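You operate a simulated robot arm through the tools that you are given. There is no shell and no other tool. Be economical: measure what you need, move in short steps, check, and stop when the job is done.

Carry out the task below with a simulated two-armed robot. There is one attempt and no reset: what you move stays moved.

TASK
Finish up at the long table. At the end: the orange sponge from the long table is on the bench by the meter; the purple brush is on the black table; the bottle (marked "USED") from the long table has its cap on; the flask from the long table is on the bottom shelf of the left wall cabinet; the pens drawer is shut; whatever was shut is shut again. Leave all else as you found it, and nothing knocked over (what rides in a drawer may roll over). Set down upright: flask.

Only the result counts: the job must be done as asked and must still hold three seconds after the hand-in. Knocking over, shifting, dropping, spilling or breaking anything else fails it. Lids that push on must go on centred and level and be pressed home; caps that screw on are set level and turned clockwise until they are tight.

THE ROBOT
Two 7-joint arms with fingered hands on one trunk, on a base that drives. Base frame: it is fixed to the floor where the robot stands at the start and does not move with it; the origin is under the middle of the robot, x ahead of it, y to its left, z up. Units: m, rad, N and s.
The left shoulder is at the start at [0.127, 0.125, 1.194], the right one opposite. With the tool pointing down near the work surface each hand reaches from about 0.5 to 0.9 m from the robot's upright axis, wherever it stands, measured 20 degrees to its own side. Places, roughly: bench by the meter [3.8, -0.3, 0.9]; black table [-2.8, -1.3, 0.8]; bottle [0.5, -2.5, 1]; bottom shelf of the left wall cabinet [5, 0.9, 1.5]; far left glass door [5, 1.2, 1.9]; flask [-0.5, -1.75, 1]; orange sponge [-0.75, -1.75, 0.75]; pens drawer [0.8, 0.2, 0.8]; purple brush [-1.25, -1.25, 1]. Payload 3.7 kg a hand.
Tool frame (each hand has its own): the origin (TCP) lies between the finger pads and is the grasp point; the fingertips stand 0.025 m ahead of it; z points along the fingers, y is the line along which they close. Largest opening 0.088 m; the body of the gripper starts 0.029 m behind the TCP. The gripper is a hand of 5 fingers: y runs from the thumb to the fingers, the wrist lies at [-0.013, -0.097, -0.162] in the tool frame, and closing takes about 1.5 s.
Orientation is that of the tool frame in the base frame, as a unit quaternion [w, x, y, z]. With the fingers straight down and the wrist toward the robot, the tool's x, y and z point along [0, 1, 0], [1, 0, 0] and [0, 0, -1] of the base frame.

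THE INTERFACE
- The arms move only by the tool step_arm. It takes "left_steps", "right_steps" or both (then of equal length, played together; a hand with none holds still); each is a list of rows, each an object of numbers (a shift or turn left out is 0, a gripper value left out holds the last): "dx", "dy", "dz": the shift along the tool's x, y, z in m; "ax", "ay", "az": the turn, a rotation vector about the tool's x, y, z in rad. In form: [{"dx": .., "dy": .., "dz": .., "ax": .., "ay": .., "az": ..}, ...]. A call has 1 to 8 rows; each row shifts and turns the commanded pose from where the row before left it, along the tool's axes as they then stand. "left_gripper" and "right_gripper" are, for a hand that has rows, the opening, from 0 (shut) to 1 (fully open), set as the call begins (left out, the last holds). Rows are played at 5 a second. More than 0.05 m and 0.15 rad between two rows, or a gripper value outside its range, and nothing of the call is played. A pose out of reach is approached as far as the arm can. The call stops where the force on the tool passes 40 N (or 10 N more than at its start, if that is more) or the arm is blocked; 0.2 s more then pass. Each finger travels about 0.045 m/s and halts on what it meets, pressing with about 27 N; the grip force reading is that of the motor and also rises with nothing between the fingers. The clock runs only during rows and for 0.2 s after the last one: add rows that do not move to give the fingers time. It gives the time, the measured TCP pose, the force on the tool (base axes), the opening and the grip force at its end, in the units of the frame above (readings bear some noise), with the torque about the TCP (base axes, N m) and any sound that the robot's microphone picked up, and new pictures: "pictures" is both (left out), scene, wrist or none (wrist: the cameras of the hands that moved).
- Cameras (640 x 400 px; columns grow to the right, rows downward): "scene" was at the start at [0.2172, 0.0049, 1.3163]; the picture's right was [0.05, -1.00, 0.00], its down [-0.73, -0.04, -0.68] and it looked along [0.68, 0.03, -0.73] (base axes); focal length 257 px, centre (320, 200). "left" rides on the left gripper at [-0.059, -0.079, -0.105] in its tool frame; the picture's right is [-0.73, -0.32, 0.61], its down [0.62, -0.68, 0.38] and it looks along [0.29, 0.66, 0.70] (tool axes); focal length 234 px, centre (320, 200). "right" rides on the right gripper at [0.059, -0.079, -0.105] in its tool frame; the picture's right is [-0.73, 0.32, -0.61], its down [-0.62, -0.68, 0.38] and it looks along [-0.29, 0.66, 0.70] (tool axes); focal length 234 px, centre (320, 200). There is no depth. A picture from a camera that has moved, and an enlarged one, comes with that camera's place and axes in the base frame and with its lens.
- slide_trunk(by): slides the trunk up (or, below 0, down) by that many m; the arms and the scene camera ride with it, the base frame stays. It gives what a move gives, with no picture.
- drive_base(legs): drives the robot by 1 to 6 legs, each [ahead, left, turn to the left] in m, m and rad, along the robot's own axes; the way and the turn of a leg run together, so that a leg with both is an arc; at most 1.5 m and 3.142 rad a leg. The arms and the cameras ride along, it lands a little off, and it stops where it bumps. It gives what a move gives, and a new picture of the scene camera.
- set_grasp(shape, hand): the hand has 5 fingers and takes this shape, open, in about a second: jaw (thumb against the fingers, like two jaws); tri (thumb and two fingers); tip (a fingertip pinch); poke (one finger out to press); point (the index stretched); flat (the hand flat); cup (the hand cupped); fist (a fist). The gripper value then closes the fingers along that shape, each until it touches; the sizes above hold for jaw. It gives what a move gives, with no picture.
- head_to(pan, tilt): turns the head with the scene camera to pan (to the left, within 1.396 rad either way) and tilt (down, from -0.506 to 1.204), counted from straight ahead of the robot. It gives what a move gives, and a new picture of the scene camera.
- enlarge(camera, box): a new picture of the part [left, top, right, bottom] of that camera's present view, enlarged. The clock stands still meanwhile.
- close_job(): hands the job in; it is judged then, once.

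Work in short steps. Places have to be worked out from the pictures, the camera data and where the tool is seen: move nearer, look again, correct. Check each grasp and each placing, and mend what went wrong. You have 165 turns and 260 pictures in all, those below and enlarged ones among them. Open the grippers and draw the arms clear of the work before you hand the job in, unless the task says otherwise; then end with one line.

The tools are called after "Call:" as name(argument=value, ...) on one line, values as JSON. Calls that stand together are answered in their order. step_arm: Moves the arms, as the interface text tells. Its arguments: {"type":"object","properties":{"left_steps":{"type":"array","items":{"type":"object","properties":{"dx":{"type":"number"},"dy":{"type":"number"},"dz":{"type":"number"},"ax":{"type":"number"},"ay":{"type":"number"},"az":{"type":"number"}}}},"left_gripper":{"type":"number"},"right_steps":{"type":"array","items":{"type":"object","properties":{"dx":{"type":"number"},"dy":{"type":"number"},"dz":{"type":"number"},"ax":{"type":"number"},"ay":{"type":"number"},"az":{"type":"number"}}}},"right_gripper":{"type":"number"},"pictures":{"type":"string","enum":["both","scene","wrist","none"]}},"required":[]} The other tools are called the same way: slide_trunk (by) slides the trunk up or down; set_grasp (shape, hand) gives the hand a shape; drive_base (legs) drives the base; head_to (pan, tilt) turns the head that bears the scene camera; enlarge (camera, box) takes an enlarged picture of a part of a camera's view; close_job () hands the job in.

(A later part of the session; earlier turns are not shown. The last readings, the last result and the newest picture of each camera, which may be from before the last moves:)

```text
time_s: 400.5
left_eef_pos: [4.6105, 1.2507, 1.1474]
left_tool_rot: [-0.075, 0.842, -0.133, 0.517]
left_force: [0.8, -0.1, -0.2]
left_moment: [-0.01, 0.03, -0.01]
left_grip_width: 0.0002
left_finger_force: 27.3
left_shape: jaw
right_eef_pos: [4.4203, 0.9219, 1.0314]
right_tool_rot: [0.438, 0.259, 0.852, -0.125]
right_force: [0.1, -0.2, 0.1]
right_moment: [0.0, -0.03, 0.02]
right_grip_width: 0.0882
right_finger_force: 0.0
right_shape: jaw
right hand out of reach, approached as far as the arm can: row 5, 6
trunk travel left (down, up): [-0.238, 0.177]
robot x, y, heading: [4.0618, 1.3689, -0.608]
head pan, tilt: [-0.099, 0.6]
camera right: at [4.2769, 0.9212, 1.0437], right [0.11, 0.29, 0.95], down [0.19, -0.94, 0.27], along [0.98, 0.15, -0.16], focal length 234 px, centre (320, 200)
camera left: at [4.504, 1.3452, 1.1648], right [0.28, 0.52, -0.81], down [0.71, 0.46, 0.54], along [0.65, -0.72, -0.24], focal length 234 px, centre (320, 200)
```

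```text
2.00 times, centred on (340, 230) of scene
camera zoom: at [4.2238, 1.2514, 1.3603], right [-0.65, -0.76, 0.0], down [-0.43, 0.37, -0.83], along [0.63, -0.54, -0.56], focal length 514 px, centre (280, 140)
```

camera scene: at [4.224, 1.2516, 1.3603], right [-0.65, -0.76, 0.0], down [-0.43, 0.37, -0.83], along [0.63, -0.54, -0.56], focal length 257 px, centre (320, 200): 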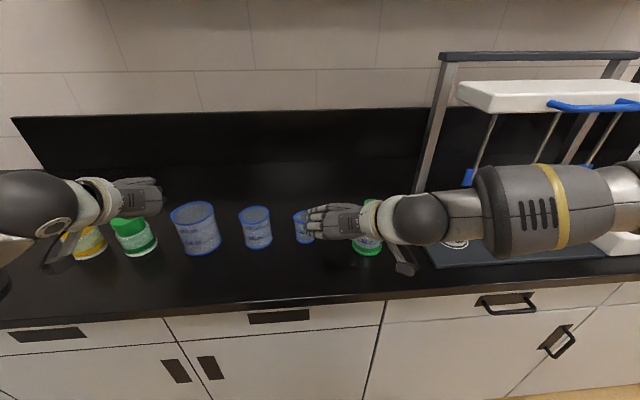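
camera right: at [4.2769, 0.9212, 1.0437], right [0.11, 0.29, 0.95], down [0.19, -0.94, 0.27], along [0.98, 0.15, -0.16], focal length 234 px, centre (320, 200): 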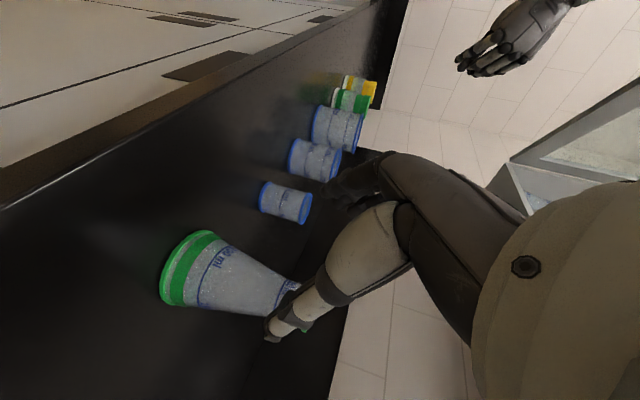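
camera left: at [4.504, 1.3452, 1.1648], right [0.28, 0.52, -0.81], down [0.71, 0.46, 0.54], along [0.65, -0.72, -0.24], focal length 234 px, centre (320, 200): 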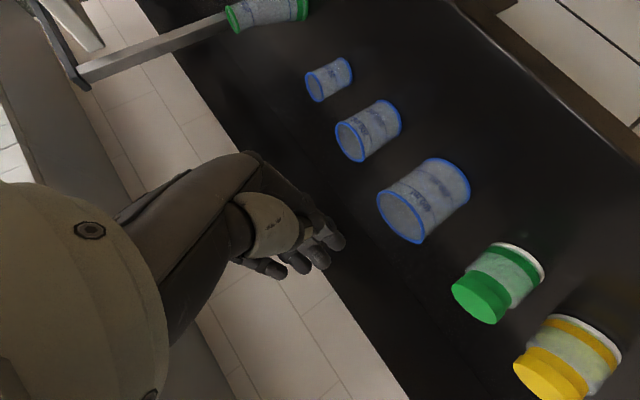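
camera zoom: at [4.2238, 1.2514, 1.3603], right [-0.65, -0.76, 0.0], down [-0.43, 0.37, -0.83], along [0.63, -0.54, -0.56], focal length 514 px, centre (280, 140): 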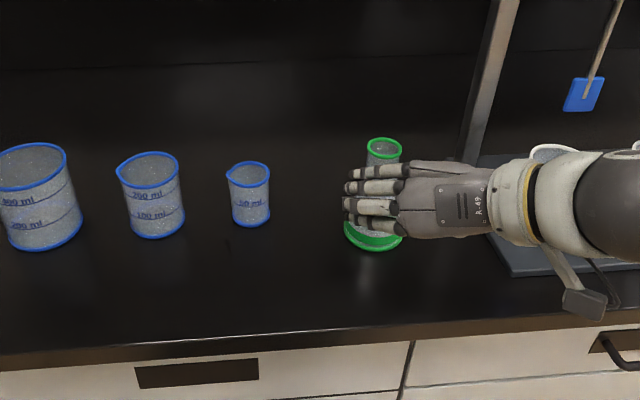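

The flask neck is straight ahead. I advance 0.10 m onto the neck and close.

Call:
step_arm(right_steps=[{"dz": 0.024, "dx": -0.0113}, {"dz": 0.024, "dx": -0.0113}, {"dz": 0.024, "dx": -0.0113}, {"dz": 0.018, "dx": -0.0085}], pictures="wrist")

Call:
enlarge(camera="scene", box=[260, 130, 460, 290])

```text
time_s: 401.5
left_eef_pos: [4.6113, 1.2502, 1.1457]
left_tool_rot: [-0.075, 0.842, -0.133, 0.518]
left_force: [0.1, -0.7, 0.3]
left_moment: [0.0, 0.0, 0.01]
left_grip_width: 0.0001
left_finger_force: 27.3
left_shape: jaw
right_eef_pos: [4.5044, 0.8673, 1.0136]
right_tool_rot: [0.437, 0.259, 0.852, -0.124]
right_force: [1.1, 0.3, 1.2]
right_moment: [0.03, -0.02, 0.0]
right_grip_width: 0.0877
right_finger_force: 0.0
right_shape: jaw
trunk travel left (down, up): [-0.238, 0.177]
robot x, y, heading: [4.0631, 1.3724, -0.613]
head pan, tilt: [-0.099, 0.6]
camera right: at [4.3604, 0.8663, 1.0251], right [0.11, 0.29, 0.95], down [0.19, -0.94, 0.27], along [0.98, 0.15, -0.16], focal length 234 px, centre (320, 200)
```

right: 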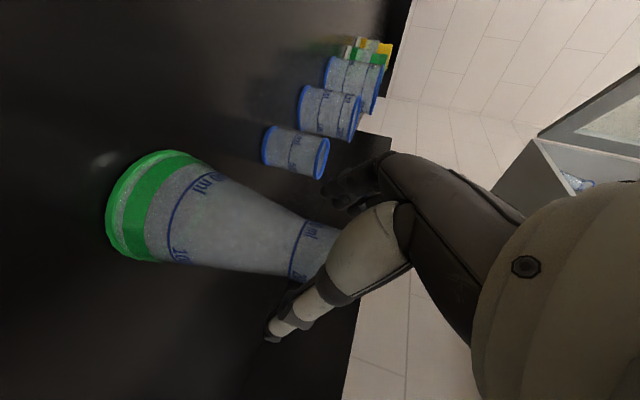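

```text
2.50 times, centred on (360, 210) of scene
camera zoom: at [4.2245, 1.2514, 1.3602], right [-0.65, -0.76, 0.0], down [-0.43, 0.37, -0.82], along [0.63, -0.54, -0.57], focal length 642 px, centre (220, 175)
```

zoom: 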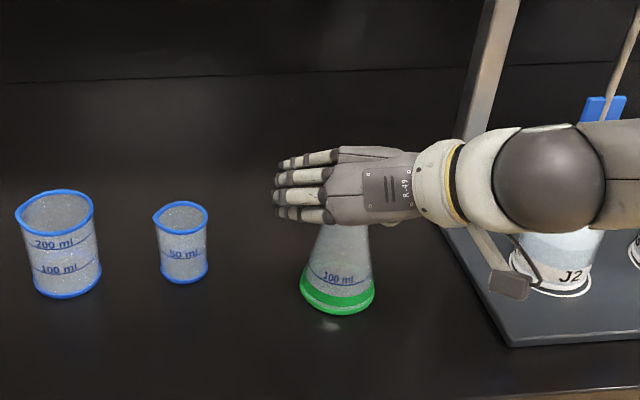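

The neck is inside the hand. Closing.

Call:
step_arm(right_steps=[{}, {}, {}, {}, {}, {}, {}, {}], right_gripper=0, pictures="none")

Call:
step_arm(right_steps=[{"dx": -0.016, "dz": -0.0117}, {"dx": -0.016, "dz": -0.0117}, {"dx": -0.016, "dz": -0.0117}], pictures="wrist")

Call:
enlarge(camera="scene", box=[260, 110, 460, 270])

```text
time_s: 403.3
left_eef_pos: [4.6101, 1.2497, 1.1462]
left_tool_rot: [-0.074, 0.843, -0.132, 0.517]
left_force: [0.1, -0.1, -0.8]
left_moment: [-0.03, 0.01, -0.02]
left_grip_width: 0.0
left_finger_force: 27.1
left_shape: jaw
right_eef_pos: [4.5036, 0.8667, 1.0141]
right_tool_rot: [0.437, 0.259, 0.852, -0.124]
right_force: [-0.5, 0.2, 0.2]
right_moment: [0.04, 0.0, 0.0]
right_grip_width: 0.0161
right_finger_force: 27.1
right_shape: jaw
trunk travel left (down, up): [-0.238, 0.177]
robot x, y, heading: [4.0647, 1.3723, -0.611]
head pan, tilt: [-0.099, 0.6]
```

```text
time_s: 404.1
left_eef_pos: [4.6107, 1.2509, 1.1468]
left_tool_rot: [-0.074, 0.842, -0.132, 0.517]
left_force: [-0.1, -0.6, -0.5]
left_moment: [0.0, 0.02, 0.02]
left_grip_width: 0.0
left_finger_force: 27.4
left_shape: jaw
right_eef_pos: [4.5009, 0.8676, 1.0738]
right_tool_rot: [0.437, 0.259, 0.852, -0.125]
right_force: [0.0, 0.3, -0.8]
right_moment: [-0.01, 0.0, 0.0]
right_grip_width: 0.0166
right_finger_force: 27.2
right_shape: jaw
trunk travel left (down, up): [-0.238, 0.177]
robot x, y, heading: [4.0666, 1.3753, -0.611]
head pan, tilt: [-0.099, 0.6]
camera right: at [4.3574, 0.8675, 1.0856], right [0.12, 0.29, 0.95], down [0.19, -0.94, 0.27], along [0.98, 0.15, -0.16], focal length 234 px, centre (320, 200)
```

right: 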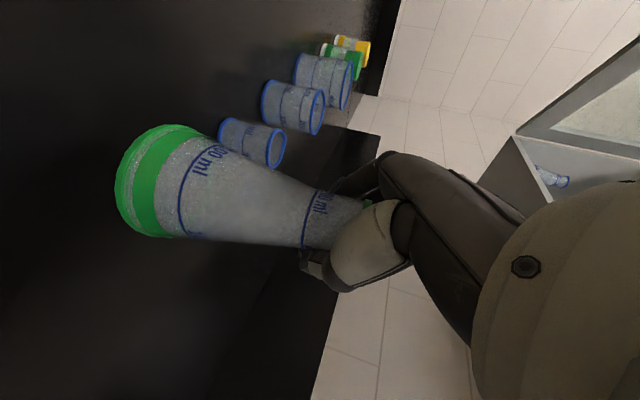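

```text
2.50 times, centred on (360, 190) of scene
camera zoom: at [4.2239, 1.2521, 1.3604], right [-0.65, -0.76, 0.0], down [-0.43, 0.37, -0.83], along [0.63, -0.54, -0.56], focal length 642 px, centre (220, 225)
```

zoom: 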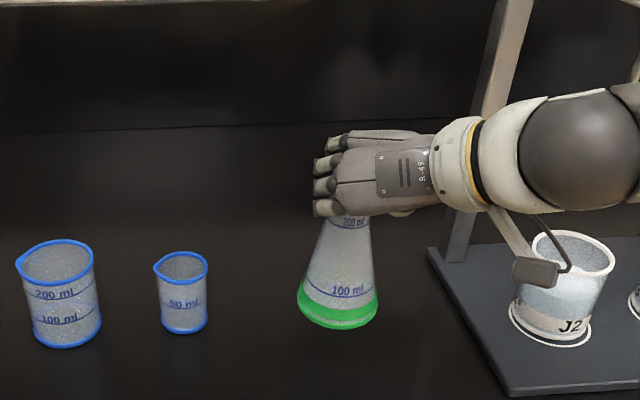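

The flask is lifted upright with the forward-pointing grip (base ≈ TCP−0.126). I retract it over the bench edge and raise the trunk, then reposition the base.

Call:
step_arm(right_steps=[{"dx": -0.024, "dz": -0.0175}, {"dx": -0.024, "dz": -0.0175}, {"dz": -0.03, "dx": 0.0}, {"dz": -0.03, "dx": 0.01}, {"dz": -0.03, "dx": 0.01}], left_steps=[{"dz": -0.03}, {"dz": -0.03}, {"dz": -0.03}, {}, {}], pictures="none")

Call:
slide_trunk(by=0.17)

Call:
drive_base(legs=[[-0.12, 0, 0], [0, 0.3, 0]])

Call:
head_to(pan=0.05, tilt=0.1)

```text
time_s: 405.3
left_eef_pos: [4.5695, 1.2211, 1.2007]
left_tool_rot: [-0.075, 0.842, -0.133, 0.517]
left_force: [0.8, 0.5, 0.3]
left_moment: [-0.01, 0.0, 0.0]
left_grip_width: 0.0
left_finger_force: 27.1
left_shape: jaw
left hand out of reach, approached as far as the arm can: row 1, 2, 3
right_eef_pos: [4.4465, 0.94, 1.1534]
right_tool_rot: [0.439, 0.261, 0.851, -0.125]
right_force: [0.1, 0.1, -1.1]
right_moment: [0.02, -0.02, 0.02]
right_grip_width: 0.0165
right_finger_force: 27.0
right_shape: jaw
right hand out of reach, approached as far as the arm can: row 3, 4, 5
trunk travel left (down, up): [-0.238, 0.177]
robot x, y, heading: [4.066, 1.3743, -0.612]
head pan, tilt: [-0.099, 0.6]
```

```text
time_s: 407.2
left_eef_pos: [4.5686, 1.2237, 1.3709]
left_tool_rot: [-0.074, 0.843, -0.133, 0.516]
left_force: [-1.0, 0.9, 0.2]
left_moment: [-0.02, 0.04, 0.01]
left_grip_width: 0.0
left_finger_force: 26.8
left_shape: jaw
right_eef_pos: [4.4483, 0.9391, 1.3226]
right_tool_rot: [0.437, 0.259, 0.852, -0.125]
right_force: [-0.4, -0.1, 0.3]
right_moment: [0.02, 0.01, 0.03]
right_grip_width: 0.0165
right_finger_force: 27.0
right_shape: jaw
trunk travel left (down, up): [-0.408, 0.007]
robot x, y, heading: [4.0638, 1.3718, -0.608]
head pan, tilt: [-0.099, 0.6]
```

```text
time_s: 411.3
left_eef_pos: [4.6451, 1.5401, 1.3719]
left_tool_rot: [-0.073, 0.842, -0.134, 0.517]
left_force: [0.4, 0.0, -0.4]
left_moment: [0.04, 0.02, 0.02]
left_grip_width: 0.0
left_finger_force: 27.3
left_shape: jaw
right_eef_pos: [4.5234, 1.2563, 1.3219]
right_tool_rot: [0.437, 0.259, 0.852, -0.126]
right_force: [-0.4, -0.2, -0.3]
right_moment: [0.0, -0.01, -0.02]
right_grip_width: 0.0164
right_finger_force: 26.9
right_shape: jaw
trunk travel left (down, up): [-0.408, 0.007]
robot x, y, heading: [4.1425, 1.6931, -0.609]
head pan, tilt: [-0.099, 0.6]
camera scene: at [4.2424, 1.6114, 1.5334], right [-0.65, -0.76, 0.0], down [-0.43, 0.37, -0.83], along [0.62, -0.54, -0.56], focal length 257 px, centre (320, 200)
```

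scene: 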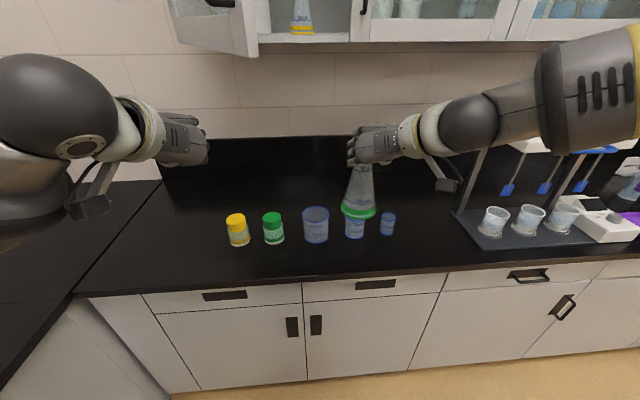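

```text
time_s: 412.3
left_eef_pos: [4.6453, 1.5404, 1.3714]
left_tool_rot: [-0.074, 0.842, -0.133, 0.517]
left_force: [-0.3, 0.0, -0.8]
left_moment: [0.0, 0.0, -0.02]
left_grip_width: 0.0
left_finger_force: 27.1
left_shape: jaw
right_eef_pos: [4.5238, 1.2567, 1.3231]
right_tool_rot: [0.437, 0.261, 0.852, -0.126]
right_force: [1.6, -0.4, 0.5]
right_moment: [0.01, -0.02, -0.02]
right_grip_width: 0.0164
right_finger_force: 26.8
right_shape: jaw
trunk travel left (down, up): [-0.408, 0.007]
robot x, y, heading: [4.1368, 1.6934, -0.617]
head pan, tilt: [0.051, 0.099]
camera scene: at [4.2534, 1.6199, 1.5795], right [-0.53, -0.85, 0.0], down [-0.08, 0.05, -0.99], along [0.84, -0.53, -0.1], focal length 257 px, centre (320, 200)
```

scene: 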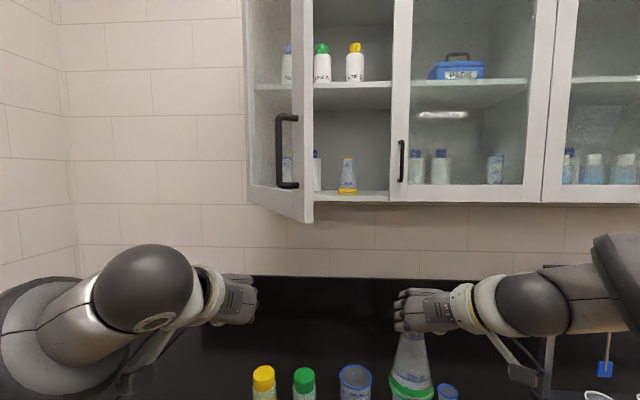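

The door is about 60° open, leaving a usable opening; I'll enter diagonally. I lower the left hand away from the door, drive 0.2 m forward, and raise the flask to shelf height in front of the opening.

Call:
step_arm(left_steps=[{"dx": -0.03}, {"dx": -0.03}, {"dx": -0.03}, {"dx": -0.02}], pictures="none")

Call:
drive_base(legs=[[0.2, 0, 0.008]])

Call:
step_arm(right_steps=[{"dz": -0.0293, "dx": -0.0405}, {"dz": -0.0293, "dx": -0.0405}, {"dz": -0.0293, "dx": -0.0405}, {"dz": -0.0293, "dx": -0.0405}, {"dz": -0.0293, "dx": -0.0405}, {"dz": -0.0293, "dx": -0.0405}, {"dz": -0.0147, "dx": -0.02}], pictures="scene")

```text
time_s: 413.3
left_eef_pos: [4.6095, 1.5604, 1.2779]
left_tool_rot: [-0.075, 0.843, -0.134, 0.516]
left_force: [0.0, -0.6, 0.6]
left_moment: [0.01, -0.02, -0.02]
left_grip_width: 0.0001
left_finger_force: 27.0
left_shape: jaw
left hand out of reach, approached as far as the arm can: row 3, 4
right_eef_pos: [4.5236, 1.2573, 1.3232]
right_tool_rot: [0.437, 0.261, 0.852, -0.126]
right_force: [0.6, 0.2, -0.5]
right_moment: [0.01, 0.04, 0.01]
right_grip_width: 0.0165
right_finger_force: 27.1
right_shape: jaw
trunk travel left (down, up): [-0.408, 0.007]
robot x, y, heading: [4.1378, 1.691, -0.615]
head pan, tilt: [0.051, 0.099]
```

```text
time_s: 414.9
left_eef_pos: [4.772, 1.4523, 1.2774]
left_tool_rot: [-0.076, 0.843, -0.132, 0.516]
left_force: [0.3, -0.3, -0.3]
left_moment: [-0.04, -0.01, 0.01]
left_grip_width: 0.0
left_finger_force: 27.0
left_shape: jaw
right_eef_pos: [4.6886, 1.148, 1.322]
right_tool_rot: [0.438, 0.258, 0.852, -0.123]
right_force: [1.1, -0.3, -0.3]
right_moment: [0.01, -0.01, -0.01]
right_grip_width: 0.0164
right_finger_force: 27.1
right_shape: jaw
trunk travel left (down, up): [-0.408, 0.007]
robot x, y, heading: [4.3008, 1.5741, -0.604]
head pan, tilt: [0.051, 0.099]
camera scene: at [4.4152, 1.5085, 1.5795], right [-0.53, -0.85, 0.0], down [-0.08, 0.05, -0.99], along [0.85, -0.52, -0.1], focal length 257 px, centre (320, 200)
```

scene: 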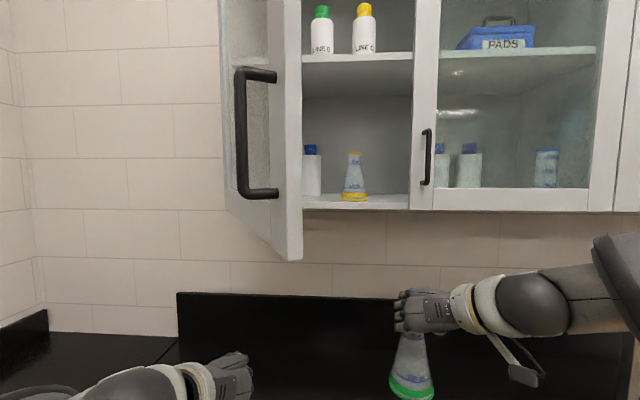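

```text
time_s: 416.4
left_eef_pos: [4.7721, 1.4542, 1.2777]
left_tool_rot: [-0.076, 0.843, -0.13, 0.516]
left_force: [0.6, 0.5, -1.3]
left_moment: [0.0, -0.02, 0.0]
left_grip_width: 0.0
left_finger_force: 26.8
left_shape: jaw
right_eef_pos: [4.7068, 1.2493, 1.441]
right_tool_rot: [0.441, 0.258, 0.851, -0.124]
right_force: [0.3, 0.2, -0.3]
right_moment: [-0.03, -0.02, 0.0]
right_grip_width: 0.0164
right_finger_force: 26.6
right_shape: jaw
right hand out of reach, approached as far as the arm can: row 1, 2, 3, 4, 5, 6, 7
trunk travel left (down, up): [-0.408, 0.007]
robot x, y, heading: [4.2981, 1.5795, -0.605]
head pan, tilt: [0.051, 0.099]
camera scene: at [4.4149, 1.5102, 1.5796], right [-0.53, -0.85, 0.0], down [-0.08, 0.05, -1.0], along [0.85, -0.52, -0.1], focal length 257 px, centre (320, 200)
```

scene: 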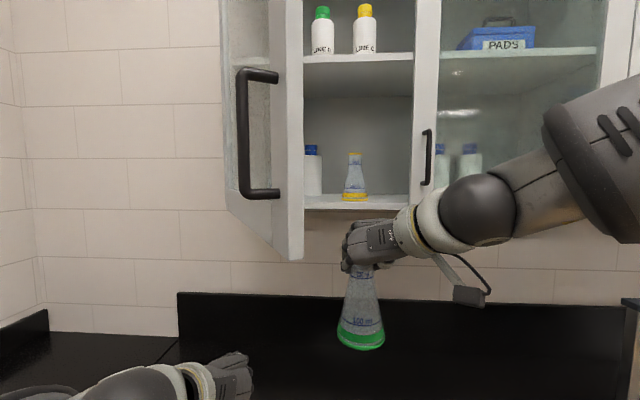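

The straight raise hit a joint limit close to the body. I back the base 0.2 m so the arm can extend, then move the flask up and forward.

Call:
drive_base(legs=[[-0.2, 0, 0]])

Call:
step_arm(right_steps=[{"dz": 0.03, "dx": -0.03}, {"dz": 0.02, "dx": -0.04}, {"dz": 0.01, "dx": -0.045}, {"dz": 0.0, "dx": -0.045}, {"dz": 0.0, "dx": -0.045}], pictures="scene")

```text
time_s: 418.1
left_eef_pos: [4.6091, 1.5674, 1.2788]
left_tool_rot: [-0.077, 0.843, -0.13, 0.516]
left_force: [0.0, 0.7, -0.2]
left_moment: [0.0, 0.01, 0.02]
left_grip_width: 0.0002
left_finger_force: 27.3
left_shape: jaw
right_eef_pos: [4.5419, 1.3622, 1.4411]
right_tool_rot: [0.44, 0.258, 0.851, -0.123]
right_force: [0.6, 0.4, -0.2]
right_moment: [0.02, 0.03, 0.02]
right_grip_width: 0.0164
right_finger_force: 27.7
right_shape: jaw
trunk travel left (down, up): [-0.408, 0.007]
robot x, y, heading: [4.1383, 1.6932, -0.608]
head pan, tilt: [0.051, 0.099]
camera scene: at [4.2503, 1.6225, 1.5796], right [-0.52, -0.85, 0.0], down [-0.08, 0.05, -1.0], along [0.85, -0.52, -0.1], focal length 257 px, centre (320, 200)
```

scene: 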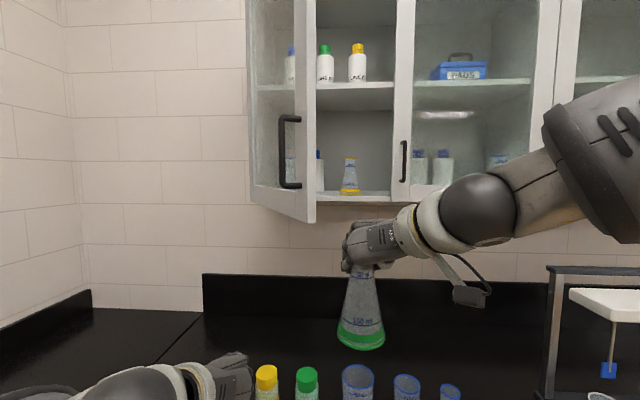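

```text
time_s: 419.2
left_eef_pos: [4.6084, 1.5671, 1.2774]
left_tool_rot: [-0.076, 0.843, -0.13, 0.516]
left_force: [0.5, 0.6, 0.3]
left_moment: [0.01, 0.0, 0.03]
left_grip_width: 0.0
left_finger_force: 27.2
left_shape: jaw
right_eef_pos: [4.665, 1.3217, 1.5305]
right_tool_rot: [0.45, 0.255, 0.849, -0.11]
right_force: [0.0, -0.5, 0.4]
right_moment: [0.02, 0.0, -0.01]
right_grip_width: 0.0161
right_finger_force: 26.9
right_shape: jaw
right hand out of reach, approached as far as the arm can: row 1, 2, 3, 4, 5
trunk travel left (down, up): [-0.408, 0.007]
robot x, y, heading: [4.1414, 1.6944, -0.604]
head pan, tilt: [0.051, 0.099]
camera scene: at [4.2515, 1.6221, 1.5795], right [-0.52, -0.85, 0.0], down [-0.09, 0.05, -0.99], along [0.85, -0.52, -0.1], focal length 257 px, centre (320, 200)
```

scene: 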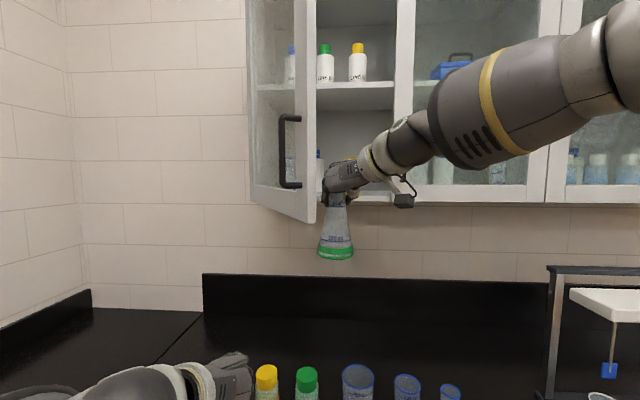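

It's rising now. I continue upward while shifting a little right to stay clear of the door.

Call:
step_arm(right_steps=[{"dy": -0.015, "dx": -0.03, "dz": -0.005}, {"dy": -0.015, "dx": -0.03, "dz": -0.005}, {"dy": -0.015, "dx": -0.03, "dz": -0.005}, {"dy": -0.01, "dx": -0.03, "dz": -0.01}], pictures="scene")

```text
time_s: 420.2
left_eef_pos: [4.6097, 1.5671, 1.2777]
left_tool_rot: [-0.077, 0.843, -0.13, 0.516]
left_force: [-0.1, -0.1, 0.2]
left_moment: [0.02, 0.01, 0.01]
left_grip_width: 0.0
left_finger_force: 27.1
left_shape: jaw
right_eef_pos: [4.6881, 1.2721, 1.5908]
right_tool_rot: [0.465, 0.25, 0.845, -0.089]
right_force: [0.1, -0.2, 0.0]
right_moment: [0.01, 0.0, 0.0]
right_grip_width: 0.0162
right_finger_force: 27.0
right_shape: jaw
right hand out of reach, approached as far as the arm can: row 1, 2, 3, 4
trunk travel left (down, up): [-0.408, 0.007]
robot x, y, heading: [4.1362, 1.6952, -0.607]
head pan, tilt: [0.051, 0.099]
camera scene: at [4.251, 1.6225, 1.5795], right [-0.52, -0.85, 0.0], down [-0.08, 0.05, -0.99], along [0.85, -0.52, -0.1], focal length 257 px, centre (320, 200)
```

scene: 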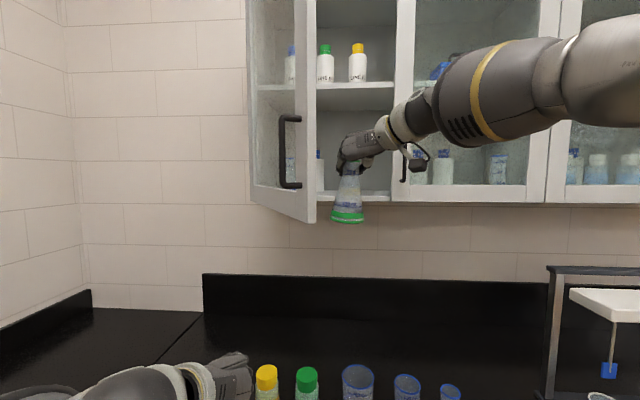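

Height 1.59 now, with a slight 4° lean. I correct the lean and raise the last 5–6 cm.

Call:
step_arm(right_steps=[{"az": -0.08, "dx": -0.02}, {"dx": -0.025, "dz": -0.01}, {"dx": -0.025, "dz": -0.01}, {"dx": -0.02, "dz": -0.01}], pictures="none")

Call:
step_arm(right_steps=[{"dx": -0.02, "dz": -0.01}, {"dx": -0.02, "dz": -0.01}], pictures="scene")

```text
time_s: 421.2
left_eef_pos: [4.6081, 1.5651, 1.2783]
left_tool_rot: [-0.076, 0.843, -0.13, 0.517]
left_force: [0.8, -0.7, 0.8]
left_moment: [0.0, 0.0, 0.04]
left_grip_width: 0.0
left_finger_force: 27.5
left_shape: jaw
right_eef_pos: [4.6889, 1.2765, 1.641]
right_tool_rot: [0.476, 0.21, 0.85, -0.089]
right_force: [-0.1, 0.1, -0.5]
right_moment: [-0.01, -0.01, 0.0]
right_grip_width: 0.0164
right_finger_force: 27.1
right_shape: jaw
right hand out of reach, approached as far as the arm can: row 1, 2, 3, 4
trunk travel left (down, up): [-0.408, 0.007]
robot x, y, heading: [4.1363, 1.6903, -0.605]
head pan, tilt: [0.051, 0.099]
```

```text
time_s: 421.9
left_eef_pos: [4.6077, 1.567, 1.2784]
left_tool_rot: [-0.077, 0.843, -0.131, 0.516]
left_force: [0.4, 0.4, -0.4]
left_moment: [-0.01, 0.02, -0.01]
left_grip_width: 0.0
left_finger_force: 26.8
left_shape: jaw
right_eef_pos: [4.679, 1.2839, 1.659]
right_tool_rot: [0.478, 0.21, 0.849, -0.084]
right_force: [-0.9, 0.3, -0.5]
right_moment: [0.02, 0.0, 0.06]
right_grip_width: 0.0164
right_finger_force: 27.0
right_shape: jaw
right hand out of reach, approached as far as the arm can: row 1, 2
trunk travel left (down, up): [-0.408, 0.007]
robot x, y, heading: [4.1384, 1.6929, -0.604]
head pan, tilt: [0.051, 0.099]
camera scene: at [4.25, 1.6227, 1.5796], right [-0.52, -0.85, 0.0], down [-0.08, 0.05, -1.0], along [0.85, -0.52, -0.1], focal length 257 px, centre (320, 200)
```

scene: 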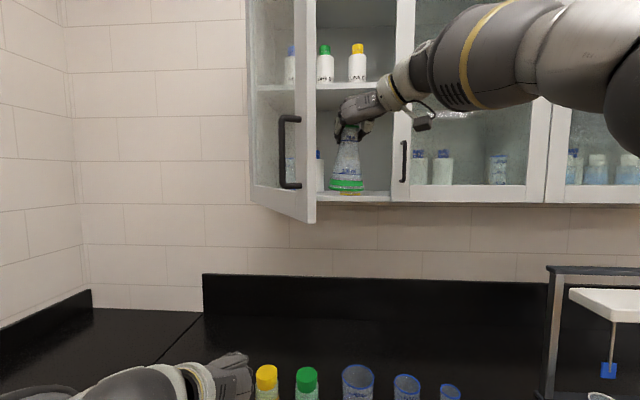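

The flask base is at z≈1.53, above the shelf. I drive forward 0.22 m to bring it in front of the opening.

Call:
drive_base(legs=[[0.22, 0, 0]])

Call:
step_arm(right_steps=[{"dy": 0.02, "dz": 0.02, "dx": -0.014}, {"dy": 0.02, "dz": 0.02, "dx": -0.014}, {"dy": 0.02, "dz": 0.02, "dx": -0.014}], pictures="scene")

```text
time_s: 423.5
left_eef_pos: [4.7869, 1.4413, 1.2789]
left_tool_rot: [-0.076, 0.843, -0.131, 0.517]
left_force: [-0.1, 0.8, -0.2]
left_moment: [0.02, -0.03, 0.01]
left_grip_width: 0.0
left_finger_force: 27.0
left_shape: jaw
right_eef_pos: [4.8571, 1.1582, 1.658]
right_tool_rot: [0.478, 0.212, 0.848, -0.085]
right_force: [0.2, 0.3, -1.0]
right_moment: [0.01, 0.0, -0.02]
right_grip_width: 0.0167
right_finger_force: 27.2
right_shape: jaw
trunk travel left (down, up): [-0.408, 0.007]
robot x, y, heading: [4.3127, 1.5719, -0.608]
head pan, tilt: [0.051, 0.099]
camera scene: at [4.4289, 1.4984, 1.5795], right [-0.53, -0.85, 0.0], down [-0.08, 0.05, -1.0], along [0.84, -0.53, -0.1], focal length 257 px, centre (320, 200)
```

scene: 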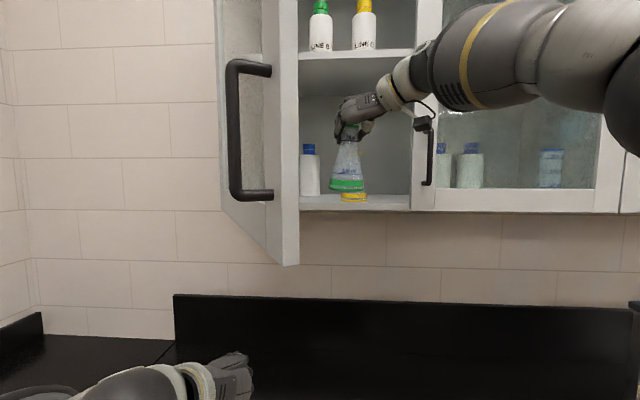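

```text
time_s: 424.3
left_eef_pos: [4.7862, 1.4412, 1.2784]
left_tool_rot: [-0.075, 0.843, -0.131, 0.516]
left_force: [-0.5, -0.5, -0.5]
left_moment: [0.0, 0.02, 0.0]
left_grip_width: 0.0
left_finger_force: 27.3
left_shape: jaw
right_eef_pos: [4.8984, 1.2, 1.6422]
right_tool_rot: [0.478, 0.212, 0.848, -0.085]
right_force: [0.3, -0.3, -0.7]
right_moment: [0.0, 0.01, -0.02]
right_grip_width: 0.0165
right_finger_force: 26.5
right_shape: jaw
right hand out of reach, approached as far as the arm can: row 1, 2, 3
trunk travel left (down, up): [-0.408, 0.007]
robot x, y, heading: [4.3131, 1.5702, -0.608]
head pan, tilt: [0.051, 0.099]
camera scene: at [4.4289, 1.4987, 1.5796], right [-0.53, -0.85, 0.0], down [-0.08, 0.05, -1.0], along [0.84, -0.53, -0.1], focal length 257 px, centre (320, 200)
```

scene: 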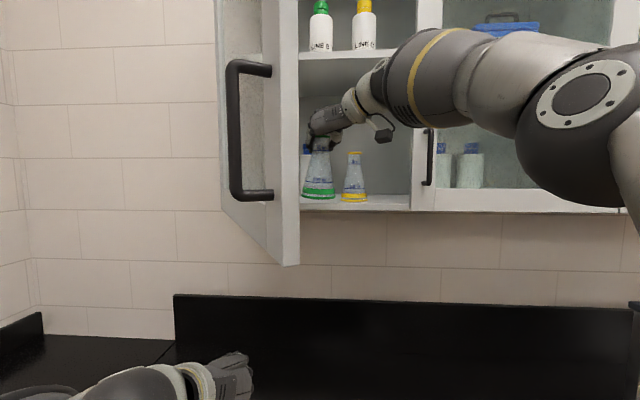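

On course. I continue diagonally into the opening.

Call:
step_arm(right_steps=[{"dx": -0.0255, "dy": 0.009, "dz": 0.032}, {"dx": -0.0235, "dy": 0.009, "dz": 0.033}, {"dx": -0.0235, "dy": 0.009, "dz": 0.033}], pictures="scene")

```text
time_s: 425.1
left_eef_pos: [4.7858, 1.4417, 1.2778]
left_tool_rot: [-0.075, 0.843, -0.132, 0.516]
left_force: [1.0, -0.3, -1.0]
left_moment: [-0.02, 0.0, 0.02]
left_grip_width: 0.0002
left_finger_force: 26.7
left_shape: jaw
right_eef_pos: [4.9196, 1.2048, 1.6249]
right_tool_rot: [0.479, 0.212, 0.848, -0.084]
right_force: [-0.4, 0.1, -0.2]
right_moment: [-0.02, -0.01, -0.02]
right_grip_width: 0.0164
right_finger_force: 27.2
right_shape: jaw
right hand out of reach, approached as far as the arm can: row 1, 2, 3
trunk travel left (down, up): [-0.408, 0.007]
robot x, y, heading: [4.3144, 1.5713, -0.606]
head pan, tilt: [0.051, 0.099]
camera scene: at [4.4295, 1.4985, 1.5795], right [-0.53, -0.85, 0.0], down [-0.08, 0.05, -0.99], along [0.84, -0.53, -0.1], focal length 257 px, centre (320, 200)
```

scene: 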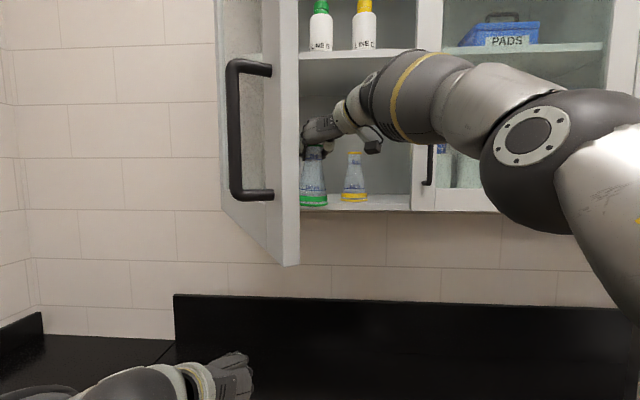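

The arm is limited by the wrist angle. Yawing the hand about the vertical (flask stays upright) should free it; I do that with a slight raise.

Call:
step_arm(right_steps=[{"ax": -0.127, "ay": 0.009, "az": -0.079, "dx": -0.017, "dz": -0.0106}, {"ax": -0.127, "ay": 0.009, "az": -0.079, "dx": -0.017, "dz": -0.0106}, {"ax": -0.127, "ay": 0.009, "az": -0.079}], pictures="scene")

```text
time_s: 425.9
left_eef_pos: [4.7839, 1.4386, 1.2794]
left_tool_rot: [-0.076, 0.842, -0.132, 0.517]
left_force: [-0.7, -0.5, -0.8]
left_moment: [-0.01, 0.0, 0.0]
left_grip_width: 0.0002
left_finger_force: 27.0
left_shape: jaw
right_eef_pos: [4.8632, 1.2415, 1.6353]
right_tool_rot: [0.486, 0.029, 0.873, 0.017]
right_force: [-0.4, 0.5, -0.4]
right_moment: [-0.01, -0.01, -0.01]
right_grip_width: 0.0165
right_finger_force: 26.8
right_shape: jaw
right hand out of reach, approached as far as the arm can: row 1, 2, 3
trunk travel left (down, up): [-0.408, 0.007]
robot x, y, heading: [4.3127, 1.5679, -0.604]
head pan, tilt: [0.051, 0.099]
camera scene: at [4.426, 1.4977, 1.5798], right [-0.53, -0.85, 0.0], down [-0.08, 0.05, -1.0], along [0.85, -0.53, -0.1], focal length 257 px, centre (320, 200)
```

scene: 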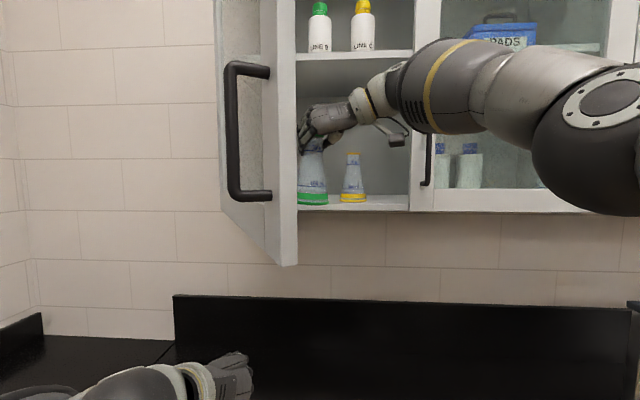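

Yawing that way shortens the reach, so I undo it. Then I'll bring the base a bit closer instead.

Call:
step_arm(right_steps=[{"ax": 0.127, "ay": -0.009, "az": 0.079, "dx": -0.008, "dz": -0.005}, {"ax": 0.127, "ay": -0.009, "az": 0.079, "dx": -0.008, "dz": -0.005}, {"ax": 0.127, "ay": -0.009, "az": 0.079}, {"dx": -0.02, "dz": 0.005}], pictures="none")

Call:
drive_base(legs=[[0.08, 0, 0]])

```text
time_s: 427.1
left_eef_pos: [4.7856, 1.4418, 1.2792]
left_tool_rot: [-0.076, 0.843, -0.133, 0.516]
left_force: [-0.2, -0.9, 1.2]
left_moment: [-0.06, -0.01, -0.01]
left_grip_width: 0.0
left_finger_force: 26.3
left_shape: jaw
right_eef_pos: [4.8658, 1.1872, 1.6693]
right_tool_rot: [0.477, 0.247, 0.841, -0.069]
right_force: [0.1, -0.3, 0.1]
right_moment: [0.02, 0.02, -0.01]
right_grip_width: 0.0162
right_finger_force: 27.0
right_shape: jaw
trunk travel left (down, up): [-0.408, 0.007]
robot x, y, heading: [4.3144, 1.5693, -0.609]
head pan, tilt: [0.051, 0.099]
stopped in row 4 (right hand): the arm was blocked; the commanded pose is now the measured one
```

```text
time_s: 428.2
left_eef_pos: [4.8532, 1.395, 1.2764]
left_tool_rot: [-0.075, 0.843, -0.133, 0.516]
left_force: [0.4, -1.0, 0.0]
left_moment: [-0.03, -0.03, 0.01]
left_grip_width: 0.0
left_finger_force: 27.5
left_shape: jaw
right_eef_pos: [4.9312, 1.1425, 1.6708]
right_tool_rot: [0.478, 0.246, 0.841, -0.069]
right_force: [-0.3, 0.0, -0.3]
right_moment: [0.01, 0.01, 0.0]
right_grip_width: 0.0166
right_finger_force: 27.0
right_shape: jaw
trunk travel left (down, up): [-0.408, 0.007]
robot x, y, heading: [4.3844, 1.5225, -0.61]
head pan, tilt: [0.051, 0.099]
camera scene: at [4.4955, 1.4532, 1.5801], right [-0.52, -0.86, 0.0], down [-0.08, 0.05, -1.0], along [0.85, -0.52, -0.09], focal length 257 px, centre (320, 200)
```

scene: 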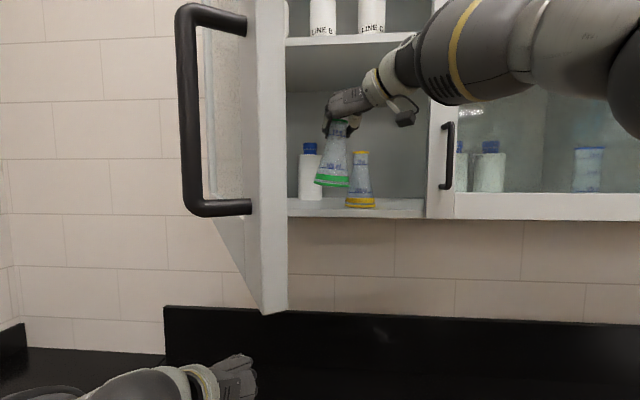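

The base advanced without contact. The flask leans ~6°, so I correct the roll while moving left at height.

Call:
step_arm(right_steps=[{"dy": 0.025, "az": -0.04}, {"dy": 0.025, "az": -0.04}, {"dy": 0.025, "az": -0.04}], pictures="scene")

```text
time_s: 429.0
left_eef_pos: [4.851, 1.3964, 1.2786]
left_tool_rot: [-0.074, 0.843, -0.132, 0.516]
left_force: [-0.2, 0.6, 0.2]
left_moment: [0.0, -0.01, 0.01]
left_grip_width: 0.0
left_finger_force: 26.8
left_shape: jaw
right_eef_pos: [4.9558, 1.2157, 1.666]
right_tool_rot: [0.475, 0.192, 0.854, -0.095]
right_force: [-0.7, -0.9, 0.8]
right_moment: [0.01, 0.02, 0.02]
right_grip_width: 0.0164
right_finger_force: 26.6
right_shape: jaw
right hand out of reach, approached as far as the arm can: row 2, 3
trunk travel left (down, up): [-0.408, 0.007]
robot x, y, heading: [4.3853, 1.5243, -0.613]
head pan, tilt: [0.051, 0.099]
camera scene: at [4.4909, 1.4501, 1.5841], right [-0.57, -0.82, 0.0], down [-0.04, 0.03, -1.0], along [0.82, -0.57, -0.05], focal length 257 px, centre (320, 200)
```

scene: 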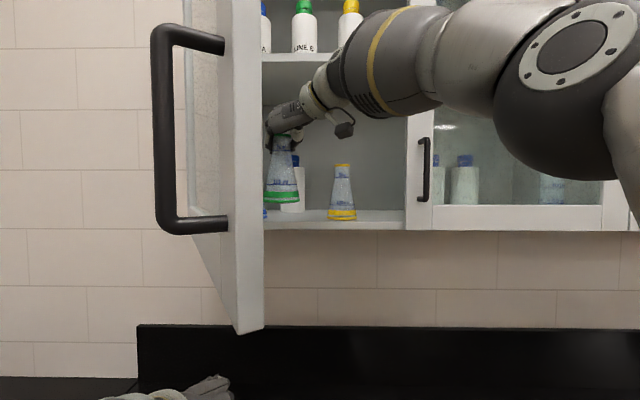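

Upright again at s≈3.83. I drive forward another 6 cm so the flask goes over the shelf.

Call:
drive_base(legs=[[0.06, 0, 0]])

Call:
step_arm(right_steps=[{"dx": -0.014, "dy": -0.004, "dz": 0.021}, {"dx": -0.014, "dy": -0.004, "dz": 0.021}], pictures="scene")

```text
time_s: 430.0
left_eef_pos: [4.9012, 1.3599, 1.2779]
left_tool_rot: [-0.074, 0.843, -0.132, 0.516]
left_force: [0.1, 0.1, -0.1]
left_moment: [-0.01, -0.01, 0.02]
left_grip_width: 0.0001
left_finger_force: 26.7
left_shape: jaw
right_eef_pos: [5.0055, 1.1792, 1.6649]
right_tool_rot: [0.474, 0.193, 0.854, -0.096]
right_force: [0.3, 0.5, 0.0]
right_moment: [0.01, 0.02, 0.03]
right_grip_width: 0.0164
right_finger_force: 27.1
right_shape: jaw
trunk travel left (down, up): [-0.408, 0.007]
robot x, y, heading: [4.4288, 1.4865, -0.6]
head pan, tilt: [0.051, 0.099]
camera scene: at [4.5408, 1.4147, 1.5837], right [-0.57, -0.82, 0.0], down [-0.04, 0.03, -1.0], along [0.82, -0.57, -0.05], focal length 257 px, centre (320, 200)
```

scene: 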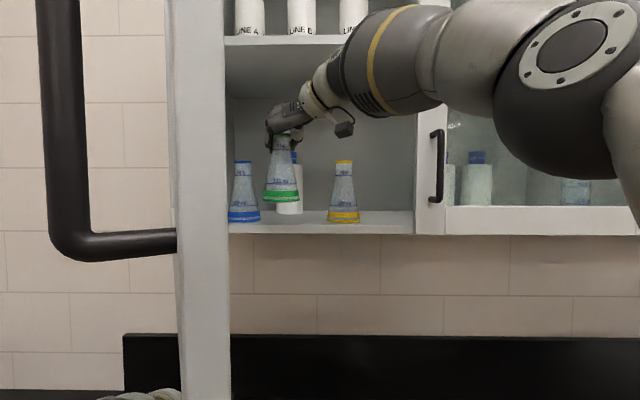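

```text
time_s: 430.6
left_eef_pos: [4.9, 1.3592, 1.2779]
left_tool_rot: [-0.075, 0.843, -0.133, 0.516]
left_force: [0.1, 0.5, 0.2]
left_moment: [0.02, 0.03, -0.01]
left_grip_width: 0.0
left_finger_force: 26.7
left_shape: jaw
right_eef_pos: [5.0191, 1.1593, 1.6455]
right_tool_rot: [0.475, 0.194, 0.853, -0.093]
right_force: [0.8, 0.3, -0.6]
right_moment: [-0.02, 0.0, 0.0]
right_grip_width: 0.0161
right_finger_force: 27.0
right_shape: jaw
right hand out of reach, approached as far as the arm can: row 1, 2
trunk travel left (down, up): [-0.408, 0.007]
robot x, y, heading: [4.4299, 1.4928, -0.605]
head pan, tilt: [0.051, 0.099]
camera scene: at [4.5438, 1.4176, 1.5795], right [-0.53, -0.85, 0.0], down [-0.08, 0.05, -0.99], along [0.84, -0.53, -0.1], focal length 257 px, centre (320, 200)
```

scene: 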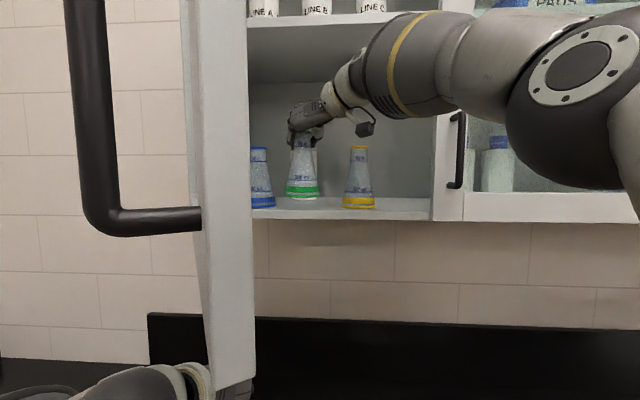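

The flask is over the shelf's front. I move 3 cm deeper with the base for a safe margin.

Call:
drive_base(legs=[[0.035, 0.005, 0]])

Call:
enlarge(camera="scene", box=[230, 80, 470, 240])

```text
time_s: 431.6
left_eef_pos: [4.9317, 1.3434, 1.278]
left_tool_rot: [-0.074, 0.842, -0.135, 0.516]
left_force: [-0.3, 0.9, -0.2]
left_moment: [0.01, 0.01, -0.03]
left_grip_width: 0.0
left_finger_force: 26.7
left_shape: jaw
right_eef_pos: [5.0513, 1.1424, 1.6433]
right_tool_rot: [0.473, 0.195, 0.854, -0.094]
right_force: [-0.4, 0.3, -0.7]
right_moment: [-0.02, -0.01, -0.01]
right_grip_width: 0.0165
right_finger_force: 26.8
right_shape: jaw
trunk travel left (down, up): [-0.408, 0.007]
robot x, y, heading: [4.4628, 1.4759, -0.608]
head pan, tilt: [0.051, 0.099]
stopped in leg 1: the robot was blocked; the commanded pose is now the measured one
camera scene: at [4.5758, 1.403, 1.5794], right [-0.53, -0.85, 0.0], down [-0.09, 0.05, -0.99], along [0.84, -0.53, -0.1], focal length 257 px, centre (320, 200)
```

scene: 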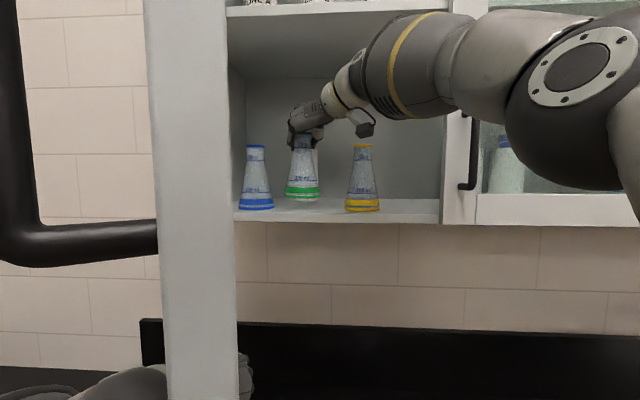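

```text
2.50 times, centred on (350, 160) of scene
camera zoom: at [4.5758, 1.403, 1.5794], right [-0.53, -0.85, 0.0], down [-0.09, 0.05, -0.99], along [0.84, -0.53, -0.1], focal length 642 px, centre (245, 300)
```

zoom: 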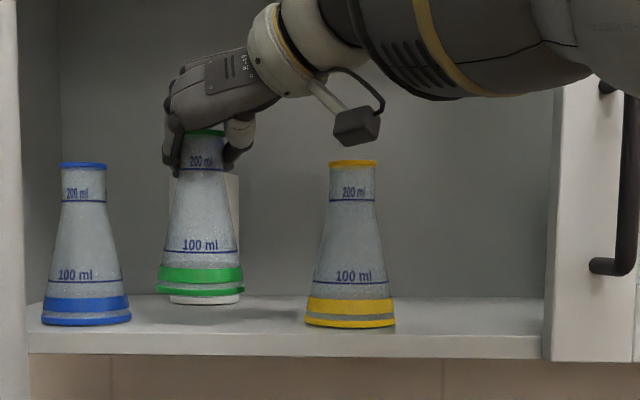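

The flask is well over the shelf between the others, upright, about 2 cm above. I lower it gently.

Call:
step_arm(right_steps=[{"dx": 0.0042, "dz": 0.0027}, {"dx": 0.0042, "dz": 0.0027}, {"dx": 0.0034, "dz": 0.0021}, {}], pictures="none")

Call:
enlarge(camera="scene", box=[230, 80, 470, 240])

```text
time_s: 432.6
left_eef_pos: [4.9309, 1.3441, 1.2785]
left_tool_rot: [-0.075, 0.843, -0.134, 0.516]
left_force: [-0.5, -0.8, -0.1]
left_moment: [-0.02, 0.0, 0.01]
left_grip_width: 0.0
left_finger_force: 26.9
left_shape: jaw
right_eef_pos: [5.0482, 1.1441, 1.6315]
right_tool_rot: [0.474, 0.196, 0.853, -0.095]
right_force: [0.2, -0.3, 0.4]
right_moment: [-0.01, 0.0, 0.02]
right_grip_width: 0.0163
right_finger_force: 26.8
right_shape: jaw
trunk travel left (down, up): [-0.408, 0.007]
robot x, y, heading: [4.4616, 1.4755, -0.611]
head pan, tilt: [0.051, 0.099]
```

```text
2.50 times, centred on (350, 160) of scene
camera zoom: at [4.5745, 1.4036, 1.5795], right [-0.53, -0.85, 0.0], down [-0.08, 0.05, -0.99], along [0.84, -0.53, -0.1], focal length 642 px, centre (245, 300)
```

zoom: 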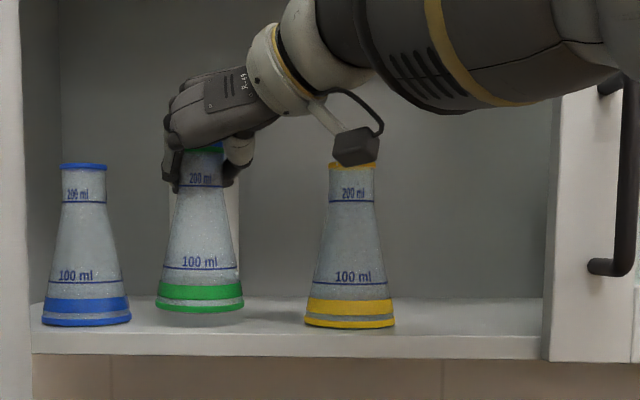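

Call:
step_arm(right_steps=[{"dx": 0.0034, "dz": 0.0021}, {"dx": 0.0034, "dz": 0.0021}, {"dx": 0.0025, "dz": 0.0016}, {}], pictures="none")

Call:
step_arm(right_steps=[{"dx": 0.0025, "dz": 0.0016}, {"dx": 0.0025, "dz": 0.0016}, {}], pictures="none")

Call:
enlarge(camera="scene", box=[230, 80, 470, 240])

```text
time_s: 433.6
left_eef_pos: [4.9315, 1.3449, 1.2774]
left_tool_rot: [-0.075, 0.842, -0.134, 0.516]
left_force: [0.2, -0.6, -0.3]
left_moment: [-0.02, 0.0, 0.0]
left_grip_width: 0.0001
left_finger_force: 26.8
left_shape: jaw
right_eef_pos: [5.0478, 1.1429, 1.6197]
right_tool_rot: [0.475, 0.196, 0.853, -0.094]
right_force: [0.2, -0.7, 0.1]
right_moment: [-0.01, -0.02, 0.0]
right_grip_width: 0.0165
right_finger_force: 27.4
right_shape: jaw
trunk travel left (down, up): [-0.408, 0.007]
robot x, y, heading: [4.4597, 1.4751, -0.608]
head pan, tilt: [0.051, 0.099]
```

```text
time_s: 434.4
left_eef_pos: [4.9306, 1.3444, 1.2786]
left_tool_rot: [-0.074, 0.843, -0.134, 0.516]
left_force: [-0.1, 0.0, 0.1]
left_moment: [0.01, -0.04, 0.0]
left_grip_width: 0.0
left_finger_force: 26.9
left_shape: jaw
right_eef_pos: [5.0478, 1.1442, 1.6164]
right_tool_rot: [0.477, 0.197, 0.852, -0.095]
right_force: [5.5, -2.7, 19.2]
right_moment: [0.16, 0.03, -0.07]
right_grip_width: 0.0166
right_finger_force: 26.8
right_shape: jaw
trunk travel left (down, up): [-0.408, 0.007]
robot x, y, heading: [4.4597, 1.4773, -0.614]
head pan, tilt: [0.051, 0.099]
```

```text
2.50 times, centred on (350, 160) of scene
camera zoom: at [4.5733, 1.4034, 1.5803], right [-0.54, -0.84, 0.0], down [-0.08, 0.05, -1.0], along [0.84, -0.54, -0.09], focal length 642 px, centre (245, 300)
```

zoom: 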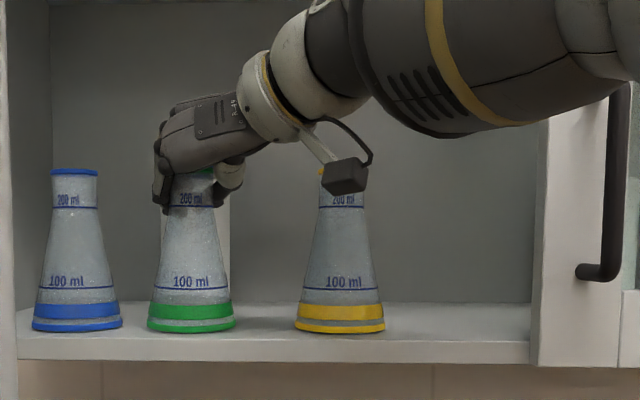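

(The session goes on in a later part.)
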